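You operate a simulated robot arm through the tools that you are given. There is no shell and no other tool.

Carry out the task below with a simulated robot arm. There is one attempt and no reset: what you move stays moved.

TASK
The blue trim on the black shell was begun in the middle. Clip it again.
Fine: free it with the red wedge at the yellow notch, never by pulling; wedge back in its holder; press the three clips one after the other, from one end. The cart's display says LOCK TRIED: the fixture stays locked. Set down upright: red wedge.

The check looks at the end state, three seconds after you hand in, the way a careful person would. Anything else that was tipped, shoved, dropped, spilled or broken makes it a failure.

THE ROBOT
A 6-joint arm with a two-finger parallel gripper, fixed in place. Base frame: the origin is at the foot of the arm, x ahead of it, y to its left, z up. Lengths are in mm, angles in degrees, forces in N, time in s.
With the tool pointing down near the work surface it reaches from about 240 to 640 mm from the base axis. Its first joint turns from -66.0 to 66.0 degrees. Payload 2.7 kg.
The TCP is the grasp point between the finger pads, 23 mm short of the fingertips. In the tool frame z runs along the fingers and y along their closing line. Largest opening 94 mm; finger width 38, thickness 10; the body of the gripper, 54 by 96 mm, starts 39 mm behind the TCP.
Orientation is that of the tool frame in the base frame, as a unit quaternion [w, x, y, z]. With the fingers straight down and closing along the base's y, the tool's x points along the base's -x, its y along +y and its z along -z.

THE INTERFACE
- The arm moves only by the tool play_rows. Its argument "plan" is a list of rows, each a list of 3 entries, a list of its own where there are three numbers: the shift along the tool's x, y, z in units of 40 mm (1.0 is 40 mm), then the turn, a rotation vector about the tool's x, y, z in units of 5 degrees (1.0 is 5 degrees), then the closure, from 0 (fully open) to 1 (shut). In form: [[[x, y, z], [ax, ay, az], fingers], ...]. A call has 1 to 20 rows; each row shifts and turns the commanded pose from where the row before left it, along the tool's axes as they then stand. A call with a number of a shift or a turn outside -1 to 1 is refused whole. Rows are played at 5 a second. More than 50 mm and 8.6 degrees between two rows, or a gripper value outside its range, and nothing of the call is played. A pose out of reach is approached as far as the arm can. The call stops where the force on the tool passes 50 N (or 10 N more than at its start, if that is more) or the arm is blocked; 0.2 s more then pass. The fingers move at their own pace (about 45 mm/s each) and stop on an object; they squeeze with about 42 N. The grip force told is the motor's: it shows also when the fingers shut on nothing. Time passes only in rows, and 0.2 s behind the last, so rows that do not move let the fingers close. It gives the time, the measured TCP pose, the force on the tool (base axes), the opening and the grip force at its end, in the units of the frame above (readings bear some noise), with the torque about the TCP (base axes, N m) and any sound that the robot's microphone picked up.
- Cameras (640 x 400 px; columns grow to the right, rows downward): "scene" is fixed at [60.9, -439.9, 1377.9]; the picture's right is [0.82, -0.57, 0.00], its down [-0.45, -0.66, -0.60] and it looks along [0.34, 0.49, -0.80] (base axes); focal length 214 px, centre (320, 200). "wrist" rides on the gripper at [87, 16, -75] in the tool frame; the picture's right is [-0.18, 0.98, 0.00], its down [-0.58, -0.11, -0.81] and it looks along [-0.79, -0.15, 0.59] (tool axes); focal length 243 px, centre (320, 200). There is no depth. A picture from a camera that has moved, and an enlarged one, comes with that camera's place and axes in the base frame and with its lens.
- snapshot(camera): a new picture of that camera. It takes no simulated time.
- zoom(camera, box): a new picture of the part [left, top, right, bottom] of that camera's present view, enlarged. It takes no simulated time.
- finish_job(): hands the job in; it is judged then, once.

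Nothing tells you positions but the pictures and the camera data. Unless the task says otherwise, let go and move clear before handing in.

The tools are called after "Call:" by a JSON object that holds its "method" and its "body". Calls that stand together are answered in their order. play_rows: Moves the arm, as the interface text tells. Its arguments: {"type":"object","properties":{"plan":{"type":"array","items":{"type":"array"}}},"required":["plan"]} The other tools are called the same way: snapshot (camera) takes a picture; zoom (camera, box) takes an enlarged picture of a part of a camera's view; finish_job () hands the job in.

At the start:

```text
t: 0.0
eef_pos: [342.4, -119.9, 1305.1]
orientation: [0.002, 0.0, 1.0, 0.001]
force: [0.1, 0.1, -0.7]
ft_torque: [0.02, 0.02, -0.02]
width: 93.7
gripper_force: 0.1
```

scene: 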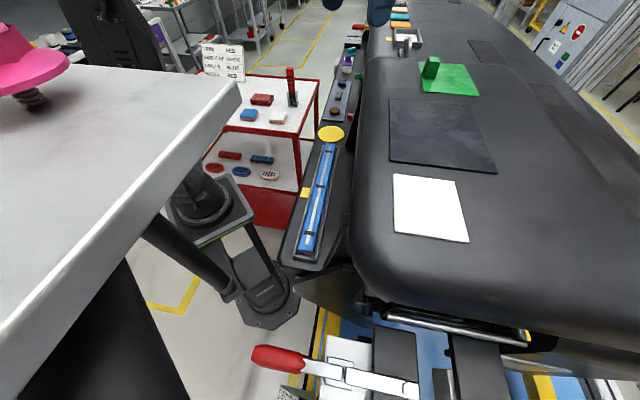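
wrist: 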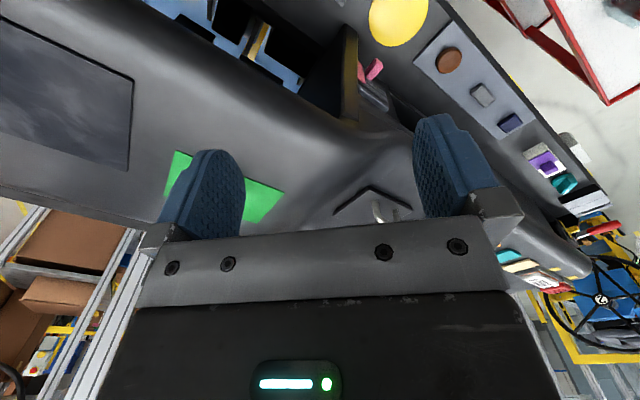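

I see a workcell with a black car-body-like shell, a blue trim strip lying on it at the centre of the scene picture, and a cart behind with a red item standing in a holder. I'll look closer before moving anything.

Call:
{"method": "zoom", "body": {"camera": "scene", "box": [270, 110, 370, 280]}}

Call:
{"method": "zoom", "body": {"camera": "scene", "box": [190, 30, 330, 120]}}

Call:
{"method": "zoom", "body": {"camera": "scene", "box": [320, 0, 480, 130]}}

Call:
{"method": "zoom", "body": {"camera": "scene", "box": [190, 110, 330, 220]}}

Call:
{"method": "zoom", "body": {"camera": "wrist", "box": [320, 0, 640, 200]}}

Call:
{"method": "zoom", "body": {"camera": "scene", "box": [230, 300, 560, 400]}}

```text
2.35 times, centred on (320, 195) of scene
camera zoom: at [60.9, -439.9, 1377.9], right [0.82, -0.57, 0.0], down [-0.45, -0.66, -0.6], along [0.34, 0.49, -0.8], focal length 505 px, centre (320, 212)
```

zoom: 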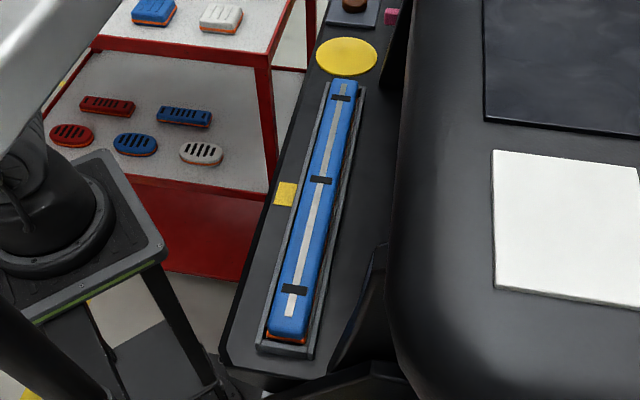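

```text
4.44 times, centred on (260, 75) of scene
camera zoom: at [60.9, -439.9, 1377.9], right [0.82, -0.57, 0.0], down [-0.45, -0.66, -0.6], along [0.34, 0.49, -0.8], focal length 953 px, centre (587, 756)
```

zoom: 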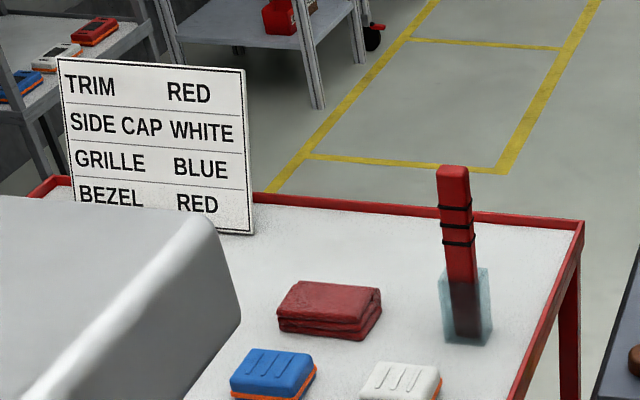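

```text
3.08 times, centred on (400, 65) of scene
camera zoom: at [60.9, -439.9, 1377.9], right [0.82, -0.57, 0.0], down [-0.45, -0.66, -0.6], along [0.34, 0.49, -0.8], focal length 660 px, centre (74, 615)
```

zoom: 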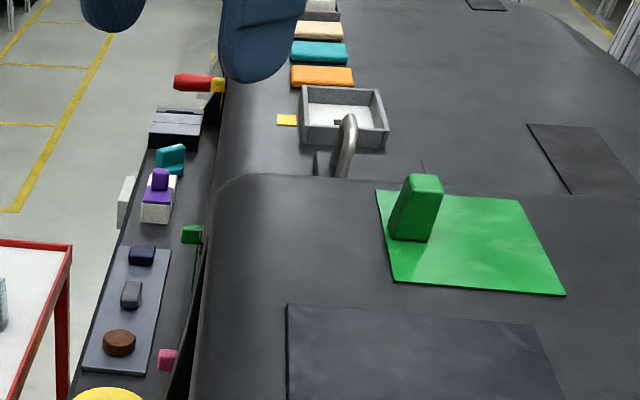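

```text
3.64 times, centred on (260, 165) of scene
camera zoom: at [60.9, -439.9, 1377.9], right [0.82, -0.57, 0.0], down [-0.45, -0.66, -0.6], along [0.34, 0.49, -0.8], focal length 780 px, centre (538, 327)
```

zoom: 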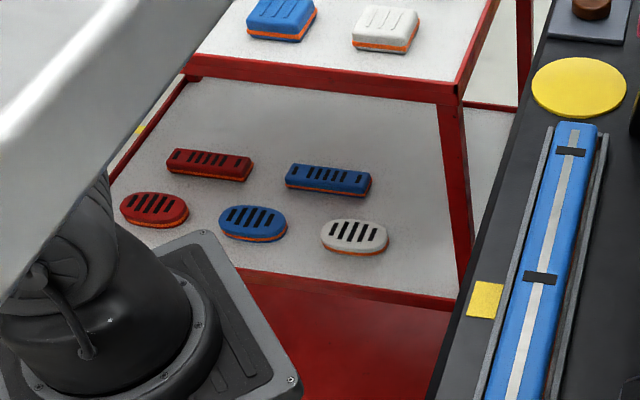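

```text
2.00 times, centred on (480, 100) of wrist
camera zoom: at [256.4, -103.9, 1379.6], right [0.18, 0.98, 0.0], down [0.58, -0.11, 0.81], along [0.79, -0.15, -0.59], focal length 485 px, centre (0, 400)
```

zoom: 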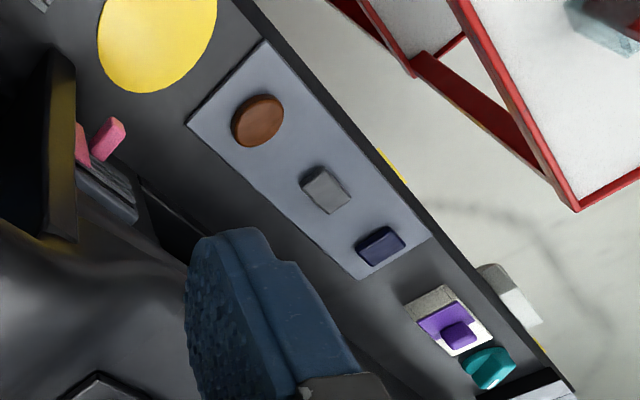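

```text
1.94 times, centred on (395, 350) of scene
camera zoom: at [60.9, -439.9, 1377.9], right [0.82, -0.57, 0.0], down [-0.45, -0.66, -0.6], along [0.34, 0.49, -0.8], focal length 416 px, centre (174, -91)
```

zoom: 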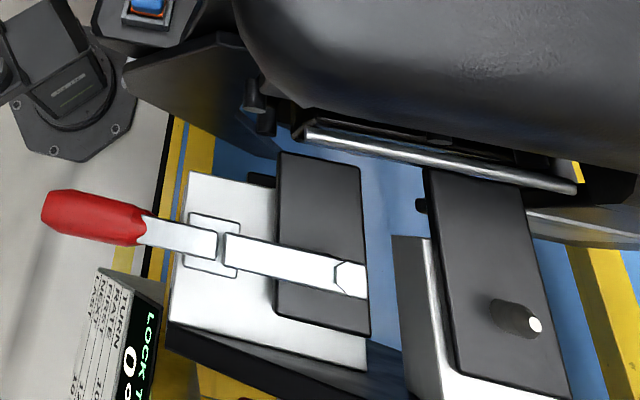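

The trim lies on a low ledge (about z 1000) running diagonally from about (347,-76) to (132,-296). The taller black hood is beside it, and the wedge stands in a clear holder on the cart near (504,410). I'll move above the trim at a safe height for a closer look.

Call:
{"method": "play_rows", "body": {"plan": [[[0.65, -0.4, 0.3], [0, 0, 1], 0], [[0.65, -0.4, 0.3], [0, 0, 0], 0], [[0.6, -0.4, 0.3], [0, 0, 0], 0], [[0.6, -0.4, 0.3], [0, 0, 0], 0], [[0, 0, 0], [0, 0, 1], 0], [[0, 0, 0], [0, 0, 1], 0], [[0, 0, 0], [0, 0, 1], 0], [[0, 0, 0], [0, 0, 1], 0], [[0, 0, 0], [0, 0, 1], 0], [[0, 0, 0], [0, 0, 1], 0], [[0, 0, 0], [0, 0, 1], 0], [[0, 0, 0], [0, 0, 1], 0]]}}

Call:
{"method": "snapshot", "body": {"camera": "wrist"}}

Call:
{"method": "snapshot", "body": {"camera": "scene"}}

```text
t: 2.6
eef_pos: [237.2, -176.8, 1257.3]
orientation: [0.001, 0.383, 0.924, 0.0]
force: [-0.1, 0.7, 1.0]
ft_torque: [0.01, 0.01, -0.01]
width: 93.8
gripper_force: 0.1
```

```text
taken
camera wrist: at [189.0, -104.9, 1331.5], right [0.83, 0.56, 0.0], down [0.33, -0.49, 0.81], along [0.46, -0.67, -0.59], focal length 243 px, centre (320, 200)
```

wrist: 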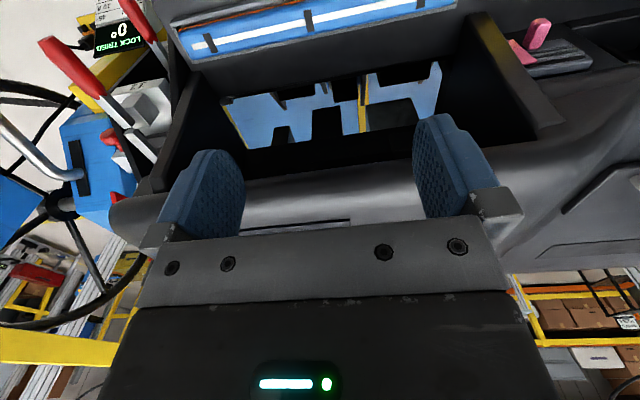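

```text
taken
```

scene: 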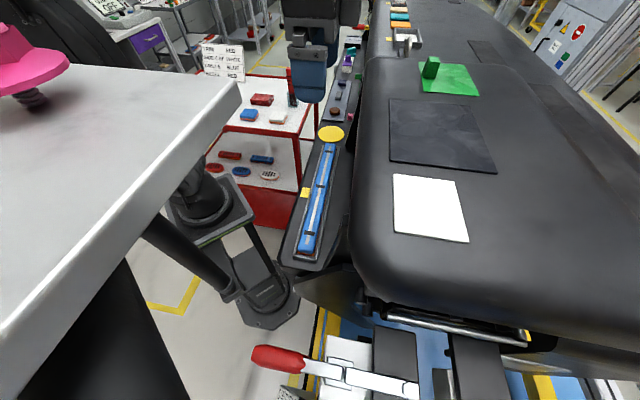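

The trim is just entering the wrist camera's view. I'll tilt the tool slightly so the camera looks down on it, then zoom in.

Call:
{"method": "play_rows", "body": {"plan": [[[0, 0, 0], [0, 1, 0], 0], [[0, 0, 0], [0, 1, 0], 0], [[0, 0, 0], [0, 1, 0], 0], [[0, 0, 0], [0, 1, 0], 0]]}}

Call:
{"method": "snapshot", "body": {"camera": "wrist"}}

Call:
{"method": "zoom", "body": {"camera": "wrist", "box": [160, 20, 320, 120]}}

Call:
{"method": "zoom", "body": {"camera": "wrist", "box": [300, 20, 460, 120]}}

```text
t: 3.6
eef_pos: [238.8, -178.2, 1256.5]
orientation: [-0.16, 0.376, 0.91, 0.067]
force: [-0.6, 0.6, -1.0]
ft_torque: [-0.01, 0.03, 0.01]
width: 94.1
gripper_force: 0.1
```

```text
taken
camera wrist: at [210.9, -126.7, 1356.7], right [0.82, 0.57, -0.06], down [0.5, -0.66, 0.56], along [0.28, -0.49, -0.83], focal length 243 px, centre (320, 200)
```

wrist: 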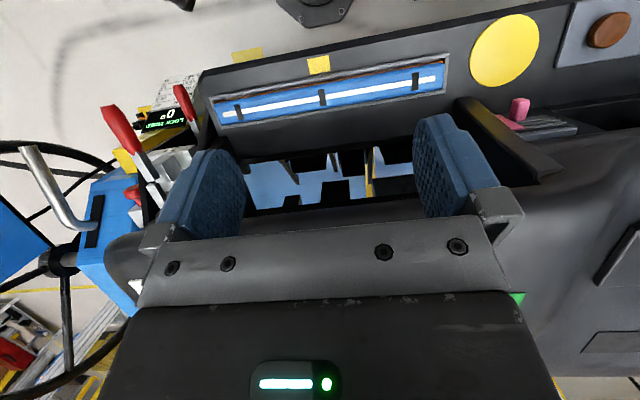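

```text
4.00 times, centred on (240, 70) of wrist
camera zoom: at [210.9, -126.7, 1356.7], right [0.82, 0.57, -0.06], down [0.5, -0.66, 0.56], along [0.28, -0.49, -0.83], focal length 970 px, centre (640, 720)
```

zoom: 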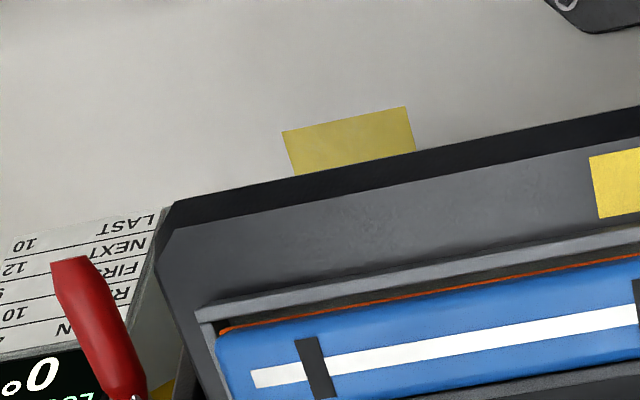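

```text
4.00 times, centred on (380, 70) of wrist
camera zoom: at [210.9, -126.7, 1356.7], right [0.82, 0.57, -0.06], down [0.5, -0.66, 0.56], along [0.28, -0.49, -0.83], focal length 970 px, centre (80, 720)
```

zoom: 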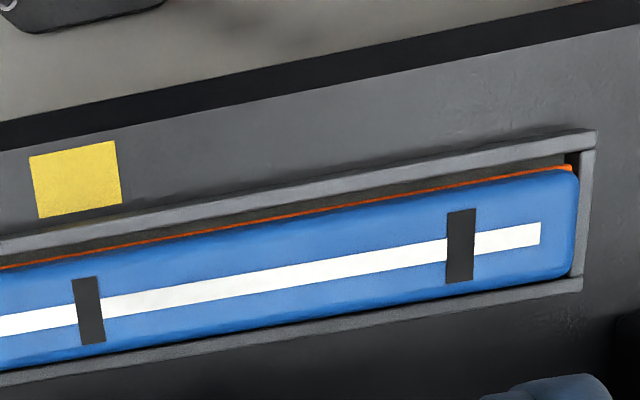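

There's a channel with the trim in it, an orange seal line beneath, and a yellow tape square beside the middle clip. There's also a card and display, which I'll read along with the notch area.

Call:
{"method": "zoom", "body": {"camera": "wrist", "box": [120, 60, 220, 140]}}

Call:
{"method": "zoom", "body": {"camera": "scene", "box": [260, 360, 340, 400]}}

Call:
{"method": "zoom", "body": {"camera": "wrist", "box": [280, 40, 360, 120]}}

Call:
{"method": "zoom", "body": {"camera": "scene", "box": [290, 170, 350, 270]}}

Call:
{"method": "zoom", "body": {"camera": "scene", "box": [290, 120, 360, 200]}}

```text
5.00 times, centred on (170, 100) of wrist
camera zoom: at [210.9, -126.7, 1356.7], right [0.82, 0.57, -0.06], down [0.5, -0.66, 0.56], along [0.28, -0.49, -0.83], focal length 1213 px, centre (1070, 700)
```

zoom: 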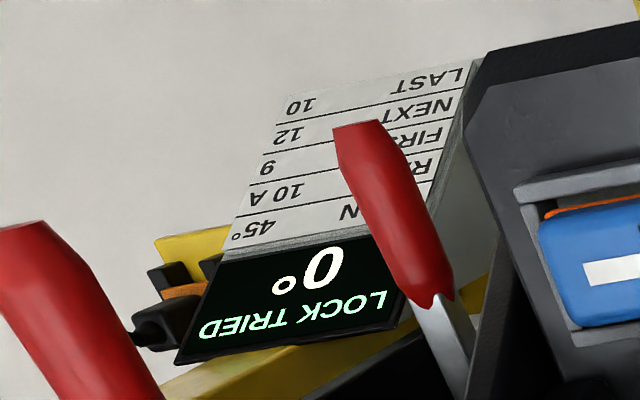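

```text
8.00 times, centred on (300, 380) of scene
camera zoom: at [60.9, -439.9, 1377.9], right [0.82, -0.57, 0.0], down [-0.45, -0.66, -0.6], along [0.34, 0.49, -0.8], focal length 1716 px, centre (480, -1240)
```

zoom: 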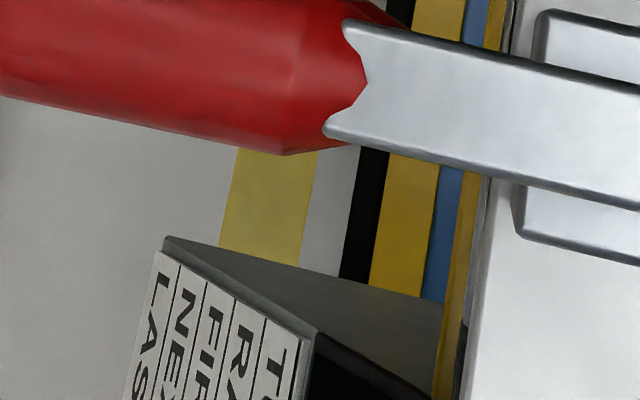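

```text
5.00 times, centred on (320, 80) of wrist
camera zoom: at [210.9, -126.7, 1356.7], right [0.82, 0.57, -0.06], down [0.5, -0.66, 0.56], along [0.28, -0.49, -0.83], focal length 1213 px, centre (320, 800)
```

zoom: 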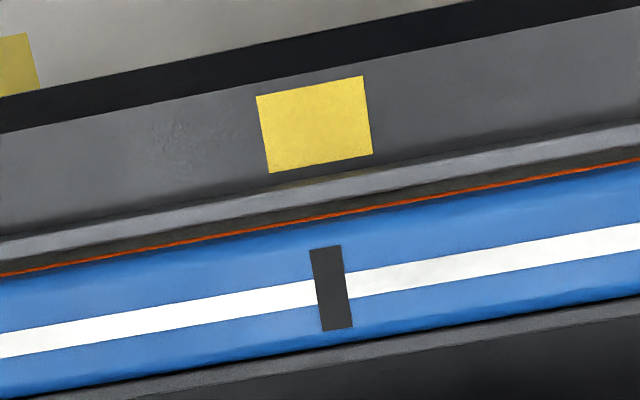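

```text
4.00 times, centred on (320, 220) of scene
camera zoom: at [60.9, -439.9, 1377.9], right [0.82, -0.57, 0.0], down [-0.45, -0.66, -0.6], along [0.34, 0.49, -0.8], focal length 858 px, centre (320, 120)
```

zoom: 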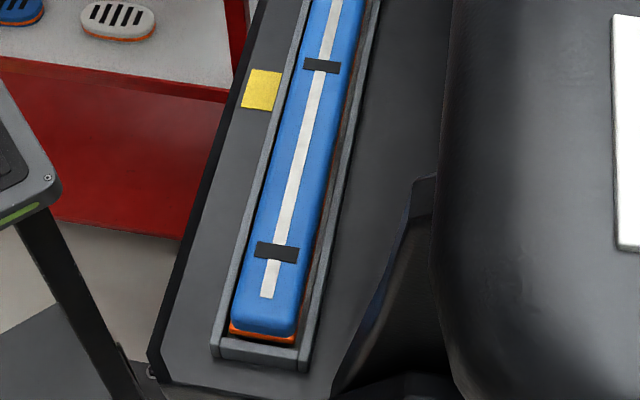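

```text
5.00 times, centred on (325, 160) of scene
camera zoom: at [60.9, -439.9, 1377.9], right [0.82, -0.57, 0.0], down [-0.45, -0.66, -0.6], along [0.34, 0.49, -0.8], focal length 1072 px, centre (295, 400)
```

zoom: 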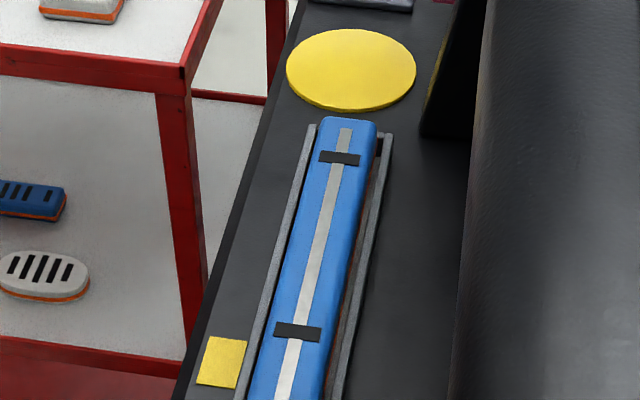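

The trim sits in a channel with side rails, and the yellow tape marks the notch beside the middle clip. I'll straighten the tool and go lower for a close view of the notch and clips.

Call:
{"method": "play_rows", "body": {"plan": [[[0, 0, 0], [0, -1, 0], 0], [[0, 0, 0], [0, -1, 0], 0], [[0, 0, 0], [0, -1, 0], 0], [[0, 0, 0], [0, -1, 0], 0], [[0, 0, 0.9], [0, 0, 0], 0], [[0, 0, 0.9], [0, 0, 0], 0], [[0, 0, 0.9], [0, 0, 0], 0], [[0, 0, 0.9], [0, 0, 0], 0], [[0, 0, 0], [0, 0, 0], 0]]}}

Call:
{"method": "snapshot", "body": {"camera": "wrist"}}

Call:
{"method": "snapshot", "body": {"camera": "scene"}}

```text
t: 5.6
eef_pos: [239.2, -178.3, 1113.0]
orientation: [0.001, 0.382, 0.924, 0.0]
force: [0.5, -0.7, 0.1]
ft_torque: [0.05, -0.01, 0.02]
width: 93.9
gripper_force: 0.1
```

```text
taken
camera wrist: at [189.6, -105.6, 1187.5], right [0.82, 0.57, 0.0], down [0.33, -0.49, 0.81], along [0.46, -0.67, -0.59], focal length 243 px, centre (320, 200)
```

wrist: 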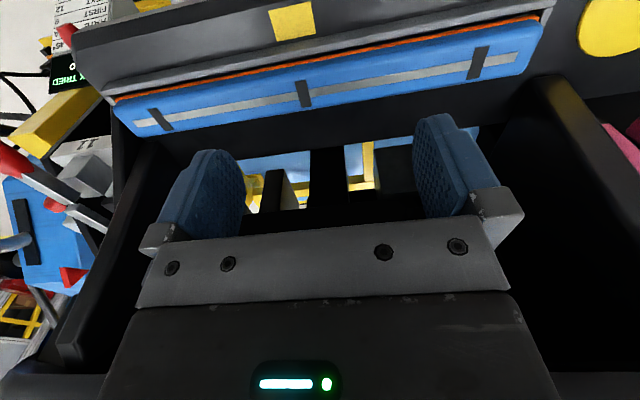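

```text
taken
```

scene: 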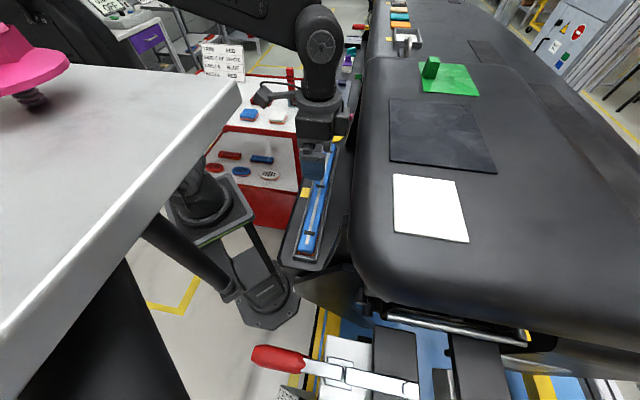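

Call:
{"method": "zoom", "body": {"camera": "wrist", "box": [90, 60, 250, 160]}}

Call:
{"method": "zoom", "body": {"camera": "wrist", "box": [230, 0, 390, 120]}}

Call:
{"method": "zoom", "body": {"camera": "wrist", "box": [410, 0, 570, 120]}}

```text
4.00 times, centred on (170, 110) of wrist
camera zoom: at [189.6, -105.6, 1187.5], right [0.82, 0.57, 0.0], down [0.33, -0.49, 0.81], along [0.46, -0.67, -0.59], focal length 970 px, centre (920, 560)
```

zoom: 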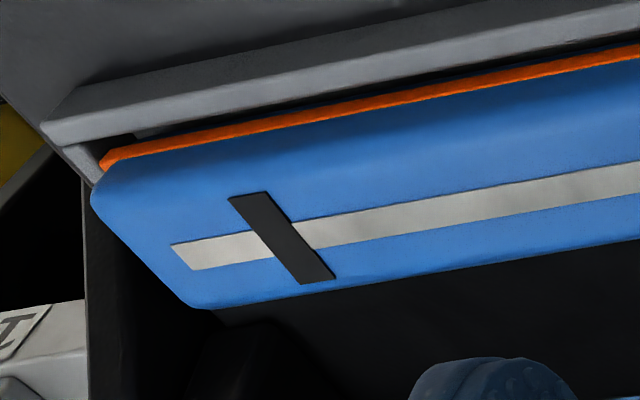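

```text
3.33 times, centred on (310, 60) of wrist
camera zoom: at [189.6, -105.6, 1187.5], right [0.82, 0.57, 0.0], down [0.33, -0.49, 0.81], along [0.46, -0.67, -0.59], focal length 809 px, centre (353, 667)
```

zoom: 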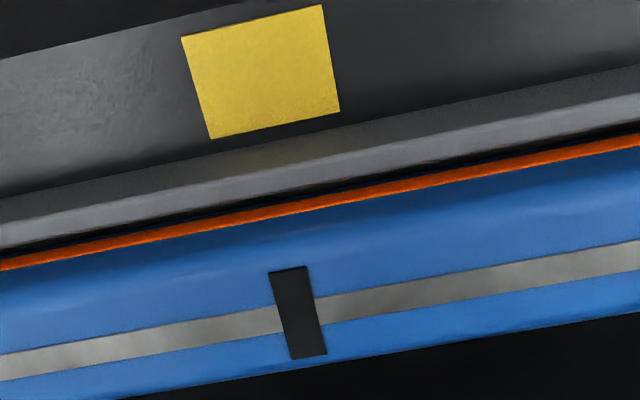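

```text
3.33 times, centred on (490, 60) of wrist
camera zoom: at [189.6, -105.6, 1187.5], right [0.82, 0.57, 0.0], down [0.33, -0.49, 0.81], along [0.46, -0.67, -0.59], focal length 809 px, centre (-247, 667)
```

zoom: 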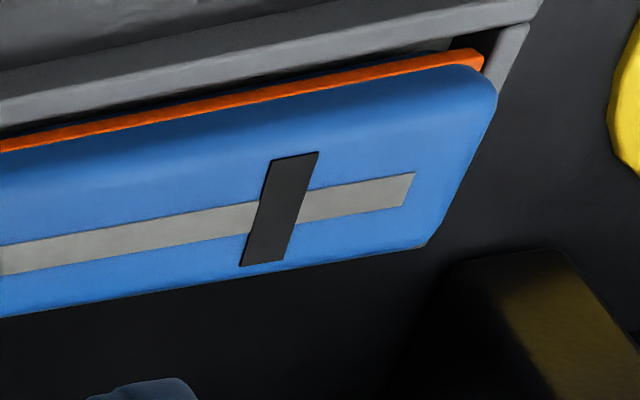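

I can see the gap between the rail and the trim's orange base on the base side, with the yellow tape beside it. Next I'll rise and swing round to the cart to inspect the red wedge and its holder.

Call:
{"method": "play_rows", "body": {"plan": [[[0, 0, -0.9], [0, 0, 0], 0], [[0, 0, -0.9], [0, 0, 0], 0], [[0, 0, -0.9], [0, 0, 0], 0], [[0, 0, -0.9], [0, 0, 0], 0], [[0, 0.65, 0], [0, 0, -1], 0], [[0, 0.65, 0], [0, 0, -1], 0], [[0, 0.65, 0], [0, 0, -1], 0], [[0, 0.65, 0], [0, 0, -1], 0], [[0, 0.65, 0], [0, 0, -1], 0], [[0, 0.65, 0], [0, 0, -1], 0], [[0, 0.65, 0], [0, 0, -1], 0], [[0, 0.65, 0], [0, 0, -1], 0], [[0, 0.65, 0], [0, 0, -1], 0], [[0, 0.65, 0], [0, 0, -1], 0], [[0, 0.65, 0], [0, 0, -1], 0], [[0, 0.65, 0], [0, 0, -1], 0], [[0, 0.65, 0], [0, 0, -1], 0], [[0, 0.65, 0], [0, 0, -1], 0], [[0, 0.65, 0], [0, 0, -1], 0]]}}

Call:
{"method": "snapshot", "body": {"camera": "wrist"}}

Call:
{"method": "snapshot", "body": {"camera": "scene"}}

```text
t: 9.6
eef_pos: [301.9, 181.8, 1257.5]
orientation: [0.001, -0.26, 0.965, 0.0]
force: [-0.2, 0.4, -0.6]
ft_torque: [-0.03, 0.0, 0.01]
width: 94.2
gripper_force: 0.1
```

```text
taken
camera wrist: at [219.6, 151.2, 1331.7], right [-0.33, 0.94, 0.0], down [0.56, 0.2, 0.81], along [0.76, 0.27, -0.59], focal length 243 px, centre (320, 200)
```

wrist: 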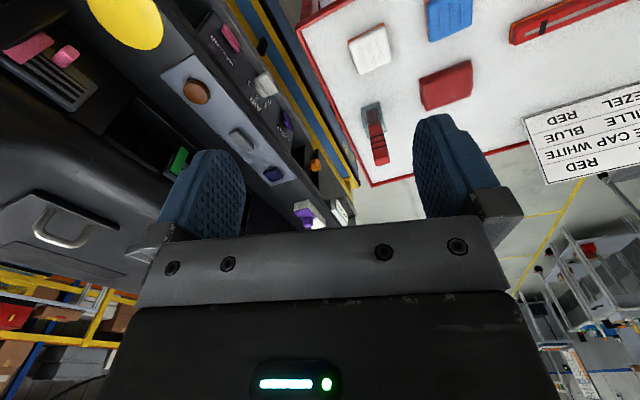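

```text
taken
```

scene: 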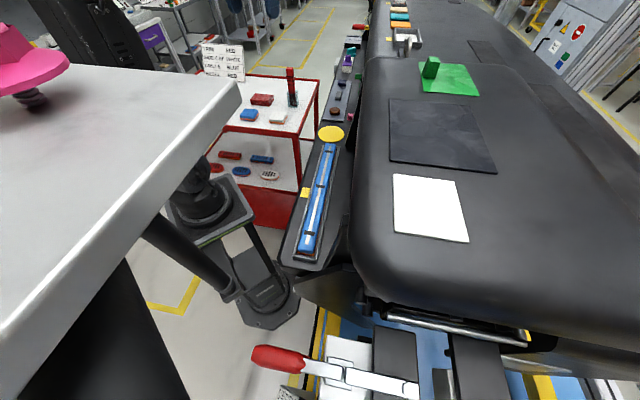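

The cart top with the wedge in its clear holder is now in the wrist view, left of the right finger. I'll zoom in to measure it.

Call:
{"method": "zoom", "body": {"camera": "wrist", "box": [330, 80, 430, 190]}}

Call:
{"method": "zoom", "body": {"camera": "scene", "box": [265, 55, 325, 125]}}

Call:
{"method": "zoom", "body": {"camera": "wrist", "box": [300, 0, 640, 200]}}

```text
3.64 times, centred on (380, 135) of wrist
camera zoom: at [219.6, 151.2, 1331.7], right [-0.33, 0.94, 0.0], down [0.56, 0.2, 0.81], along [0.76, 0.27, -0.59], focal length 882 px, centre (102, 436)
```

zoom: 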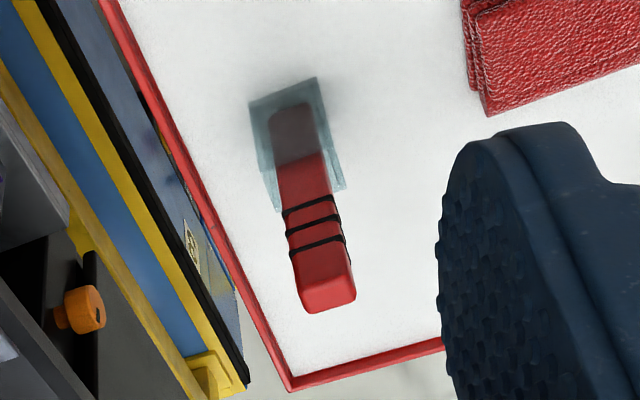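

```text
5.71 times, centred on (295, 90) of scene
camera zoom: at [60.9, -439.9, 1377.9], right [0.82, -0.57, 0.0], down [-0.45, -0.66, -0.6], along [0.34, 0.49, -0.8], focal length 1226 px, centre (463, 829)
```

zoom: 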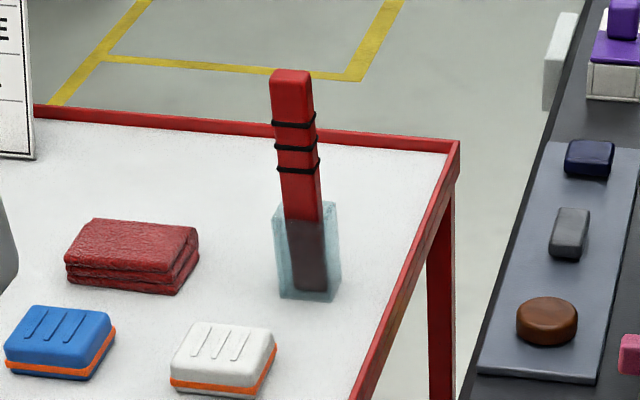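

```text
1.88 times, centred on (470, 100) of wrist
camera zoom: at [219.6, 151.2, 1331.7], right [-0.33, 0.94, 0.0], down [0.56, 0.2, 0.81], along [0.76, 0.27, -0.59], focal length 457 px, centre (38, 388)
```

zoom: 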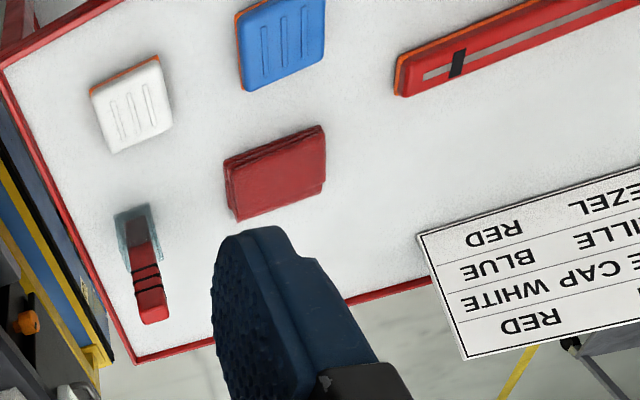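

The wedge stands vertical at about (477,364), from z≈867 to z≈1016, with black bands on the part showing above the holder. I'll move in closer, still well clear, to see how it's turned and how its tip is shaped.

Call:
{"method": "play_rows", "body": {"plan": [[[0, 0, 0], [0, 0, -0.71], 0], [[0, 0, 0], [0, 0, -0.71], 0], [[-0.677, 0.14, 0.5], [0, 0, 0], 0], [[-0.677, 0.14, 0.5], [0, 0, 0], 0], [[-0.677, 0.14, 0.5], [0, 0, 0], 0], [[-0.677, 0.14, 0.5], [0, 0, 0], 0], [[-0.677, 0.14, 0.5], [0, 0, 0], 0], [[-0.677, 0.14, 0.5], [0, 0, 0], 0], [[0, 0, 0], [0, 0, 0], 0]]}}

Call:
{"method": "snapshot", "body": {"camera": "wrist"}}

Call:
{"method": "snapshot", "body": {"camera": "scene"}}

```text
t: 11.6
eef_pos: [411.3, 305.4, 1136.0]
orientation: [0.001, -0.319, 0.948, -0.001]
force: [-0.1, 0.6, -0.1]
ft_torque: [-0.02, 0.02, -0.01]
width: 94.1
gripper_force: 0.1
```

```text
taken
camera wrist: at [333.3, 266.2, 1210.5], right [-0.45, 0.89, 0.0], down [0.53, 0.26, 0.81], along [0.72, 0.36, -0.59], focal length 243 px, centre (320, 200)
```

wrist: 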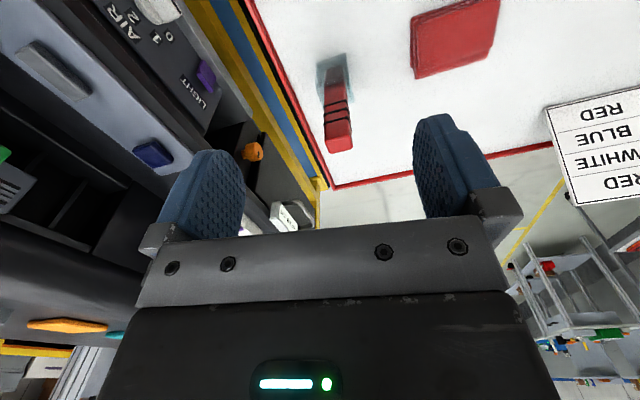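

```text
taken
```

scene: 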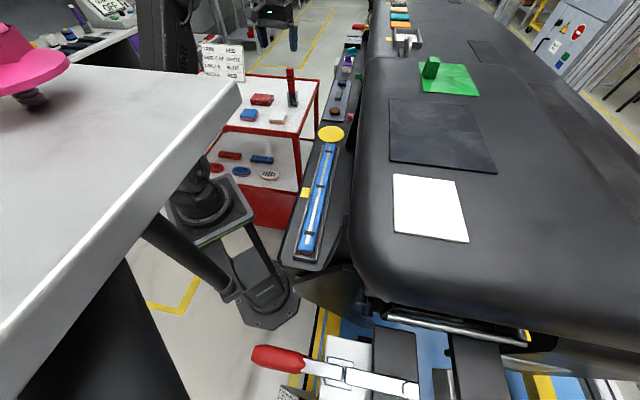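

Call:
{"method": "zoom", "body": {"camera": "wrist", "box": [300, 40, 380, 165]}}

```text
3.20 times, centred on (340, 102) of wrist
camera zoom: at [333.3, 266.2, 1210.5], right [-0.45, 0.89, 0.0], down [0.53, 0.26, 0.81], along [0.72, 0.36, -0.59], focal length 776 px, centre (256, 512)
```

zoom: 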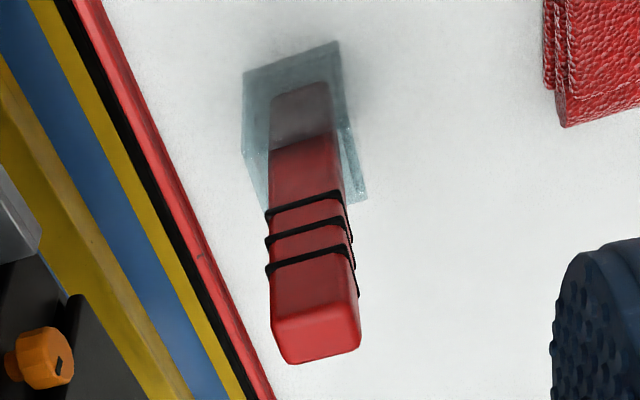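

The wedge has a roughly 25 × 18 mm section, its wide face turned towards the base (yaw about 43°), with black rings at z≈960–988 and the holder rim at about 920. I'll move directly above it, rotated to match, for a precise check before descending.

Call:
{"method": "play_rows", "body": {"plan": [[[0, 0, 0], [0, 0, -1], 0], [[-0.695, -0.027, 0.4], [0, 0, -0.16], 0], [[-0.695, -0.027, 0.4], [0, 0, 0], 0], [[-0.695, -0.027, 0.4], [0, 0, 0], 0], [[0, 0, 0], [0, 0, 0], 0]]}}

Call:
{"method": "snapshot", "body": {"camera": "wrist"}}

Call:
{"method": "zoom", "body": {"camera": "wrist", "box": [250, 60, 410, 180]}}

Call:
{"method": "zoom", "body": {"camera": "scene", "box": [255, 35, 335, 125]}}

```text
t: 12.8
eef_pos: [475.3, 358.2, 1088.0]
orientation: [0.0, -0.366, 0.931, -0.001]
force: [-0.5, -0.5, -0.4]
ft_torque: [-0.02, -0.02, 0.03]
width: 94.2
gripper_force: 0.1
```

```text
taken
camera wrist: at [401.3, 312.0, 1162.9], right [-0.53, 0.84, 0.0], down [0.5, 0.32, 0.81], along [0.68, 0.43, -0.59], focal length 243 px, centre (320, 200)
```

wrist: 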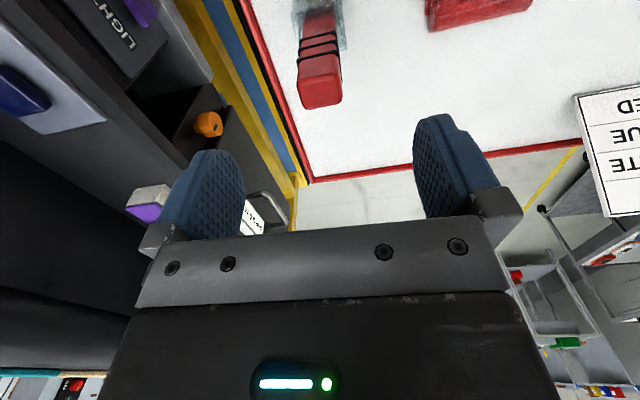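

```text
3.33 times, centred on (330, 120) of wrist
camera zoom: at [401.3, 312.0, 1162.9], right [-0.53, 0.84, 0.0], down [0.5, 0.32, 0.81], along [0.68, 0.43, -0.59], focal length 809 px, centre (287, 467)
```

zoom: 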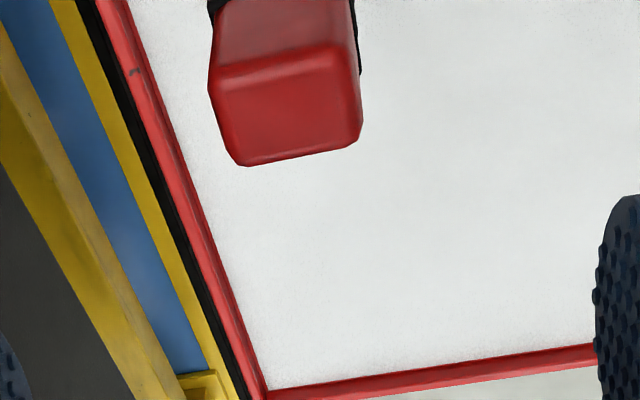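

```text
4.44 times, centred on (295, 80) of scene
camera zoom: at [61.0, -439.9, 1377.9], right [0.82, -0.57, 0.0], down [-0.45, -0.66, -0.6], along [0.34, 0.49, -0.8], focal length 953 px, centre (431, 733)
```

zoom: 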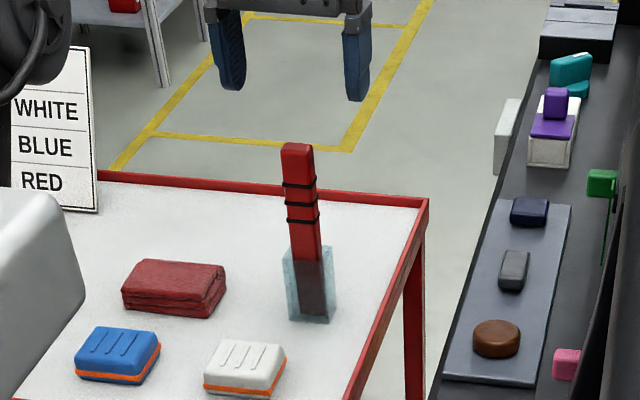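

The wedge's top centre comes out at about (471,357), z≈1019, yaw 45°. I'll make a small correction, come down to just above it and check once more before the fingers straddle it.

Call:
{"method": "play_rows", "body": {"plan": [[[0, 0, 0], [0, 0, -0.42], 0], [[0.1, 0.045, 0.35], [0, 0, 0], 0], [[0, 0, 0.4], [0, 0, 0], 0], [[0, 0, 0], [0, 0, 0], 0]]}}

Call:
{"method": "zoom", "body": {"camera": "wrist", "box": [220, 0, 420, 200]}}

Call:
{"method": "zoom", "body": {"camera": "scene", "box": [265, 40, 325, 110]}}

```text
t: 13.8
eef_pos: [471.2, 357.6, 1059.2]
orientation: [0.002, -0.382, 0.924, 0.0]
force: [-0.5, -0.6, 0.0]
ft_torque: [0.04, -0.02, -0.05]
width: 94.1
gripper_force: 0.1
```

```text
2.00 times, centred on (320, 100) of wrist
camera zoom: at [398.8, 307.6, 1133.4], right [-0.57, 0.82, 0.0], down [0.49, 0.33, 0.81], along [0.67, 0.46, -0.59], focal length 485 px, centre (320, 400)
```

zoom: 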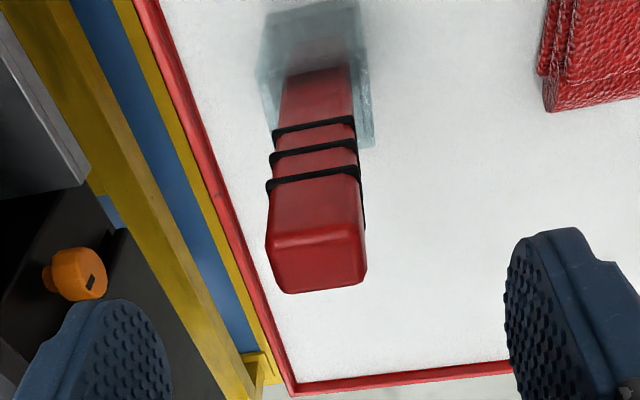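

```text
5.71 times, centred on (295, 75) of scene
camera zoom: at [60.9, -439.9, 1377.9], right [0.82, -0.57, 0.0], down [-0.45, -0.66, -0.6], along [0.34, 0.49, -0.8], focal length 1226 px, centre (463, 914)
```

zoom: 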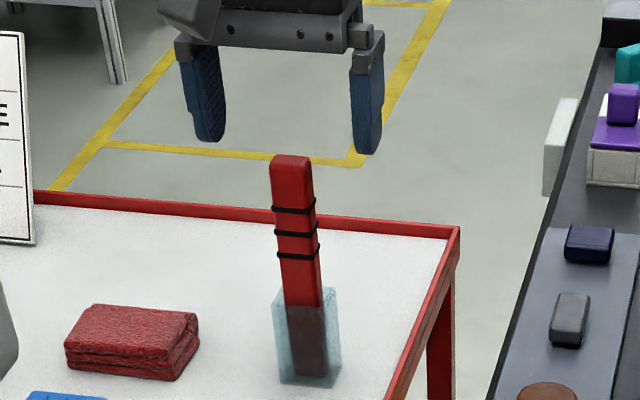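

The fingers straddle the wedge centrally and the yaw matches. I'll descend so the pads sit across the black rings, staying above the holder rim, then check before closing.

Call:
{"method": "play_rows", "body": {"plan": [[[0.05, 0, 0.6], [0, 0, 0], 0], [[0, 0, 0.6], [0, 0, 0], 0], [[0, 0, 0.45], [0, 0, 0], 0], [[0, 0, 0], [0, 0, 0], 0]]}}

Call:
{"method": "snapshot", "body": {"camera": "wrist"}}

Call:
{"method": "zoom", "body": {"camera": "scene", "box": [265, 50, 325, 110]}}

```text
t: 14.8
eef_pos: [468.9, 356.1, 992.2]
orientation: [0.0, -0.382, 0.924, -0.001]
force: [-0.5, 0.5, 0.5]
ft_torque: [0.01, 0.0, -0.01]
width: 94.2
gripper_force: 0.0
```

```text
taken
camera wrist: at [396.7, 306.2, 1067.2], right [-0.57, 0.82, 0.0], down [0.49, 0.34, 0.81], along [0.67, 0.46, -0.59], focal length 243 px, centre (320, 200)
```

wrist: 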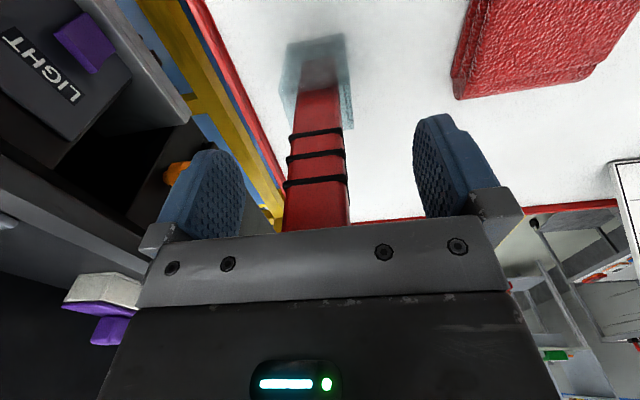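

```text
6.67 times, centred on (295, 80) of scene
camera zoom: at [60.9, -439.9, 1377.9], right [0.82, -0.57, 0.0], down [-0.45, -0.66, -0.6], along [0.34, 0.49, -0.8], focal length 1430 px, centre (487, 1000)
```

zoom: 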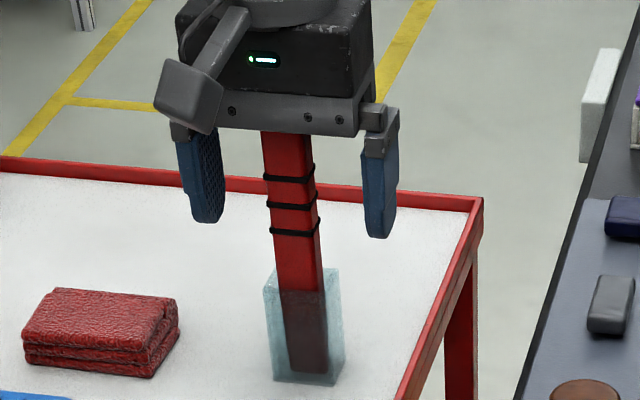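

The wedge sits centred between the pads with the palm just above its top. I'll close the fingers on it now.

Call:
{"method": "play_rows", "body": {"plan": [[[0, 0, 0], [0, 0, 0], 0.5], [[0, 0, 0], [0, 0, 0], 0.7], [[0, 0, 0], [0, 0, 0], 1], [[0, 0, 0], [0, 0, 0], 1], [[0, 0, 0], [0, 0, 0], 1], [[0, 0, 0], [0, 0, 0], 1]]}}

Call:
{"method": "snapshot", "body": {"camera": "wrist"}}

Call:
{"method": "zoom", "body": {"camera": "scene", "box": [265, 50, 325, 110]}}

```text
t: 16.2
eef_pos: [468.4, 356.0, 992.2]
orientation: [0.0, -0.382, 0.924, -0.001]
force: [0.4, 0.5, 0.3]
ft_torque: [0.01, -0.04, 0.01]
width: 25.5
gripper_force: 42.3
```

```text
taken
camera wrist: at [396.7, 306.2, 1067.6], right [-0.57, 0.82, 0.0], down [0.49, 0.33, 0.81], along [0.67, 0.46, -0.59], focal length 243 px, centre (320, 200)
```

wrist: 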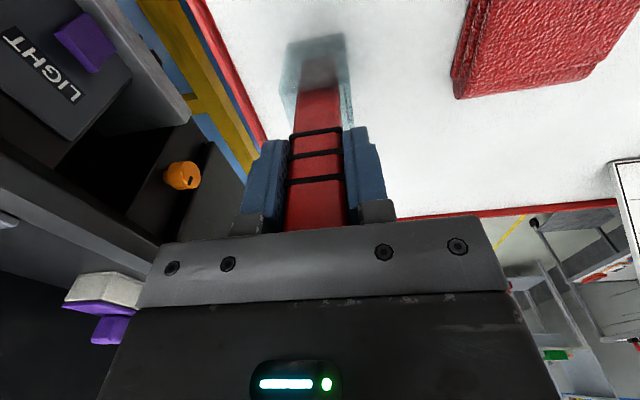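

```text
6.67 times, centred on (295, 80) of scene
camera zoom: at [60.9, -439.9, 1377.9], right [0.82, -0.57, 0.0], down [-0.45, -0.66, -0.6], along [0.34, 0.49, -0.8], focal length 1430 px, centre (487, 1000)
```

zoom: 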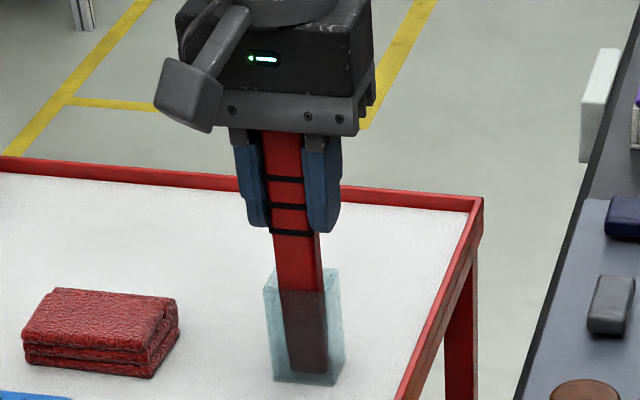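

The wedge is gripped at 25.5 mm wide; the pickup pose is (468.6, 356.0, 992.2), yaw 45°, which I'll reuse to return it. Now I'll lift it straight up out of the holder.

Call:
{"method": "play_rows", "body": {"plan": [[[0, 0, -0.25], [0, 0, 0], 1], [[0, 0, -0.5], [0, 0, 0], 1], [[0, 0, -0.5], [0, 0, 0], 1], [[0, 0, -0.75], [0, 0, 0], 1], [[0, 0, -0.75], [0, 0, 0], 1], [[0, 0, -0.75], [0, 0, 0], 1], [[0, 0, 0], [0, 0, 0], 1]]}}

Call:
{"method": "snapshot", "body": {"camera": "wrist"}}

Call:
{"method": "zoom", "body": {"camera": "scene", "box": [255, 25, 335, 115]}}

```text
t: 17.8
eef_pos: [468.4, 355.4, 1132.9]
orientation: [0.0, -0.383, 0.924, -0.001]
force: [-0.6, 0.0, -1.1]
ft_torque: [0.01, 0.02, -0.02]
width: 25.1
gripper_force: 41.8
```

```text
taken
camera wrist: at [396.6, 306.1, 1207.9], right [-0.57, 0.82, 0.0], down [0.49, 0.34, 0.81], along [0.67, 0.46, -0.59], focal length 243 px, centre (320, 200)
```

wrist: 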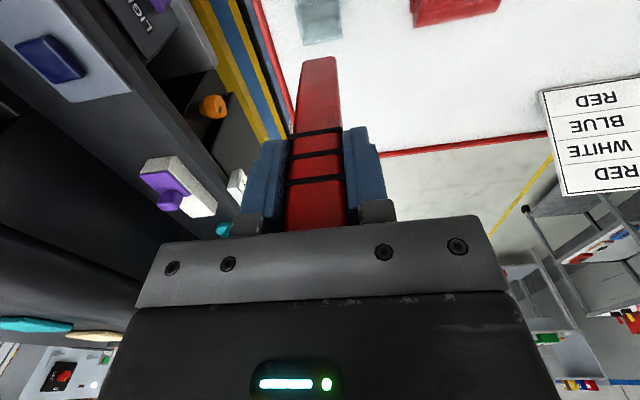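

```text
4.44 times, centred on (295, 70) of scene
camera zoom: at [60.9, -439.9, 1377.9], right [0.82, -0.57, 0.0], down [-0.45, -0.66, -0.6], along [0.34, 0.49, -0.8], focal length 953 px, centre (431, 778)
```

zoom: 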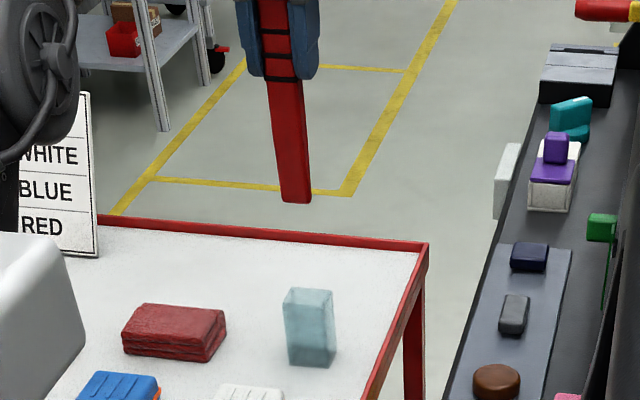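

The wedge came out cleanly and the holder stayed put. I'll zoom in on the wedge's tip to learn its shape.

Call:
{"method": "zoom", "body": {"camera": "wrist", "box": [270, 40, 370, 140]}}

Call:
{"method": "zoom", "body": {"camera": "scene", "box": [275, 20, 315, 80]}}

```text
4.00 times, centred on (320, 90) of wrist
camera zoom: at [396.6, 306.1, 1207.9], right [-0.57, 0.82, 0.0], down [0.49, 0.34, 0.81], along [0.67, 0.46, -0.59], focal length 970 px, centre (320, 640)
```

zoom: 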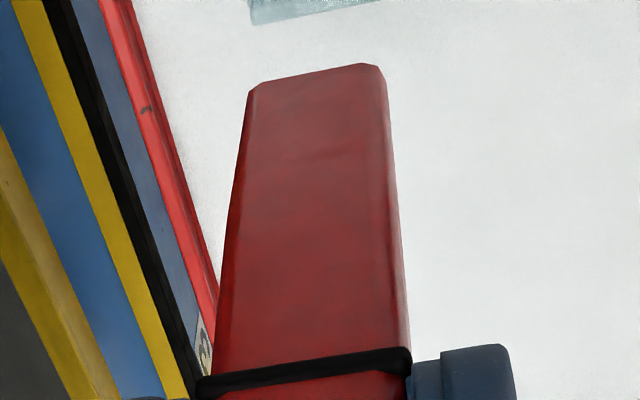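

```text
6.67 times, centred on (295, 50) of scene
camera zoom: at [60.9, -439.9, 1377.9], right [0.82, -0.57, 0.0], down [-0.45, -0.66, -0.6], along [0.34, 0.49, -0.8], focal length 1430 px, centre (487, 1200)
```

zoom: 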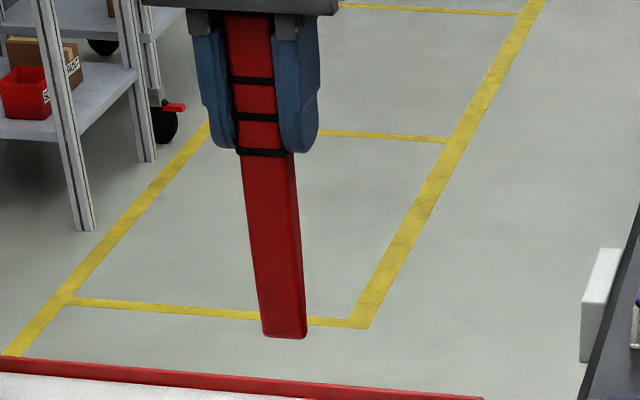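

The wedge is a straight bar, about 25 mm wide, with its tip about 108 mm below the TCP on the camera-side face. I'll retract upwards and swing round to the trim, keeping clear of the hood.

Call:
{"method": "play_rows", "body": {"plan": [[[0.9, 0, -0.4], [0, 0, 0], 1], [[0.9, 0, -0.4], [0, 0, 0], 1], [[0.9, 0, -0.4], [0, 0, 0], 1], [[0.9, 0, -0.4], [0, 0, 0], 1], [[0.9, 0, -0.4], [0, 0, 0], 1], [[0.9, 0, -0.4], [0, 0, 0], 1], [[0.9, 0, -0.4], [0, 0, 0], 1], [[0.9, 0, -0.4], [0, 0, 0], 1], [[0, 0, 0], [0, 0, 0], 1]]}}

Call:
{"method": "play_rows", "body": {"plan": [[[0.1, -0.528, 0], [0, 0, 1], 1], [[0.1, -0.528, 0], [0, 0, 1], 1], [[0.1, -0.528, 0], [0, 0, 1], 1], [[0.1, -0.528, 0], [0, 0, 1], 1], [[0.1, -0.528, 0], [0, 0, 1], 1], [[0.1, -0.528, 0], [0, 0, 1], 1], [[0.1, -0.528, 0], [0, 0, 1], 1], [[0.1, -0.528, 0], [0, 0, 1], 1], [[0.1, -0.528, 0], [0, 0, 1], 1], [[0.1, -0.528, 0], [0, 0, 1], 1], [[0.1, -0.528, 0], [0, 0, 1], 1], [[0.1, -0.528, 0], [0, 0, 1], 1], [[0.1, -0.528, 0], [0, 0, 1], 1], [[0.1, -0.528, 0], [0, 0, 1], 1], [[0.1, -0.528, 0], [0, 0, 1], 1], [[0.1, -0.528, 0], [0, 0, 1], 1], [[0.1, -0.528, 0], [0, 0, 1], 1], [[0.1, -0.528, 0], [0, 0, 1], 1], [[0, 0, 0], [0, 0, 0], 1]]}}

Call:
{"method": "snapshot", "body": {"camera": "wrist"}}

Call:
{"method": "snapshot", "body": {"camera": "scene"}}

```text
t: 19.8
eef_pos: [264.0, 151.3, 1260.1]
orientation: [0.0, -0.383, 0.924, 0.0]
force: [-0.4, -0.1, -0.4]
ft_torque: [0.01, 0.0, -0.01]
width: 25.6
gripper_force: 42.2
```

```text
t: 23.8
eef_pos: [214.2, -193.2, 1260.5]
orientation: [0.001, 0.384, 0.923, -0.001]
force: [0.9, 0.0, -1.8]
ft_torque: [-0.02, -0.01, 0.03]
width: 25.4
gripper_force: 42.8
```

```text
taken
camera wrist: at [166.2, -120.4, 1335.6], right [0.83, 0.56, 0.0], down [0.33, -0.49, 0.81], along [0.46, -0.67, -0.59], focal length 243 px, centre (320, 200)
```

wrist: 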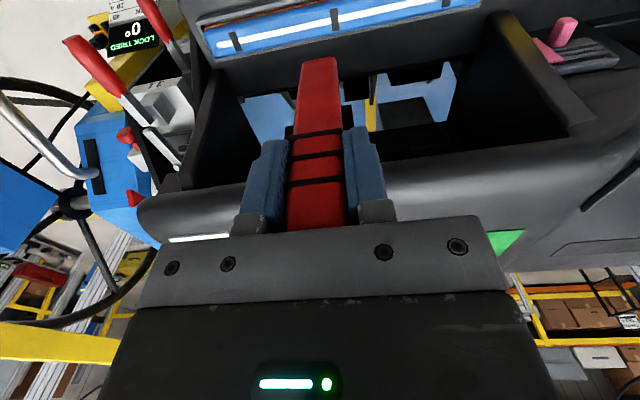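

```text
taken
```

scene: 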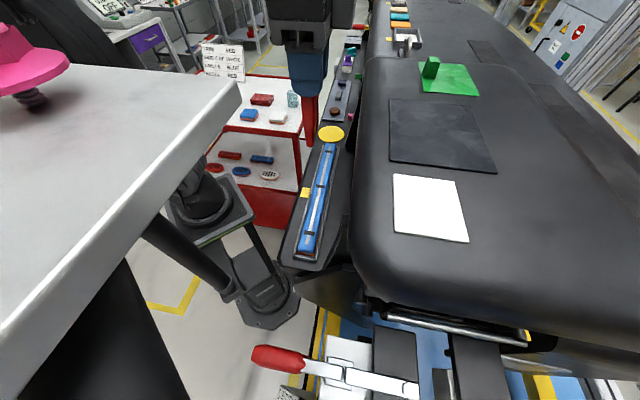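

Call:
{"method": "zoom", "body": {"camera": "scene", "box": [285, 60, 335, 150]}}

Call:
{"method": "zoom", "body": {"camera": "wrist", "box": [200, 0, 400, 120]}}

```text
4.44 times, centred on (310, 105) of scene
camera zoom: at [60.9, -439.9, 1377.9], right [0.82, -0.57, 0.0], down [-0.45, -0.66, -0.6], along [0.34, 0.49, -0.8], focal length 953 px, centre (364, 622)
```

zoom: 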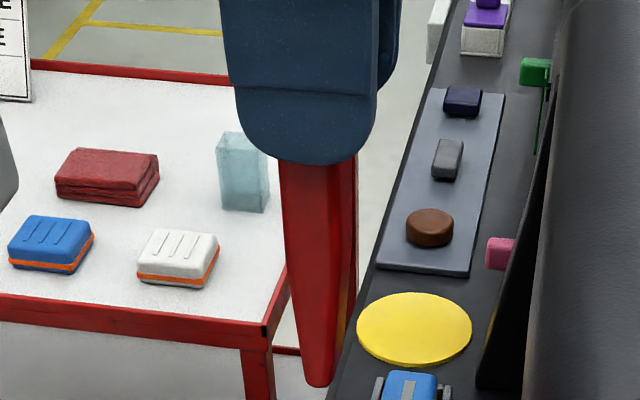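

```text
3.20 times, centred on (300, 60) of wrist
camera zoom: at [166.2, -120.4, 1335.6], right [0.83, 0.56, 0.0], down [0.33, -0.49, 0.81], along [0.46, -0.67, -0.59], focal length 776 px, centre (384, 648)
```

zoom: 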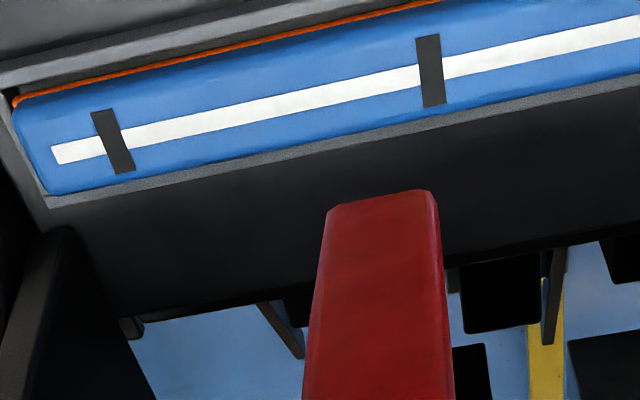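

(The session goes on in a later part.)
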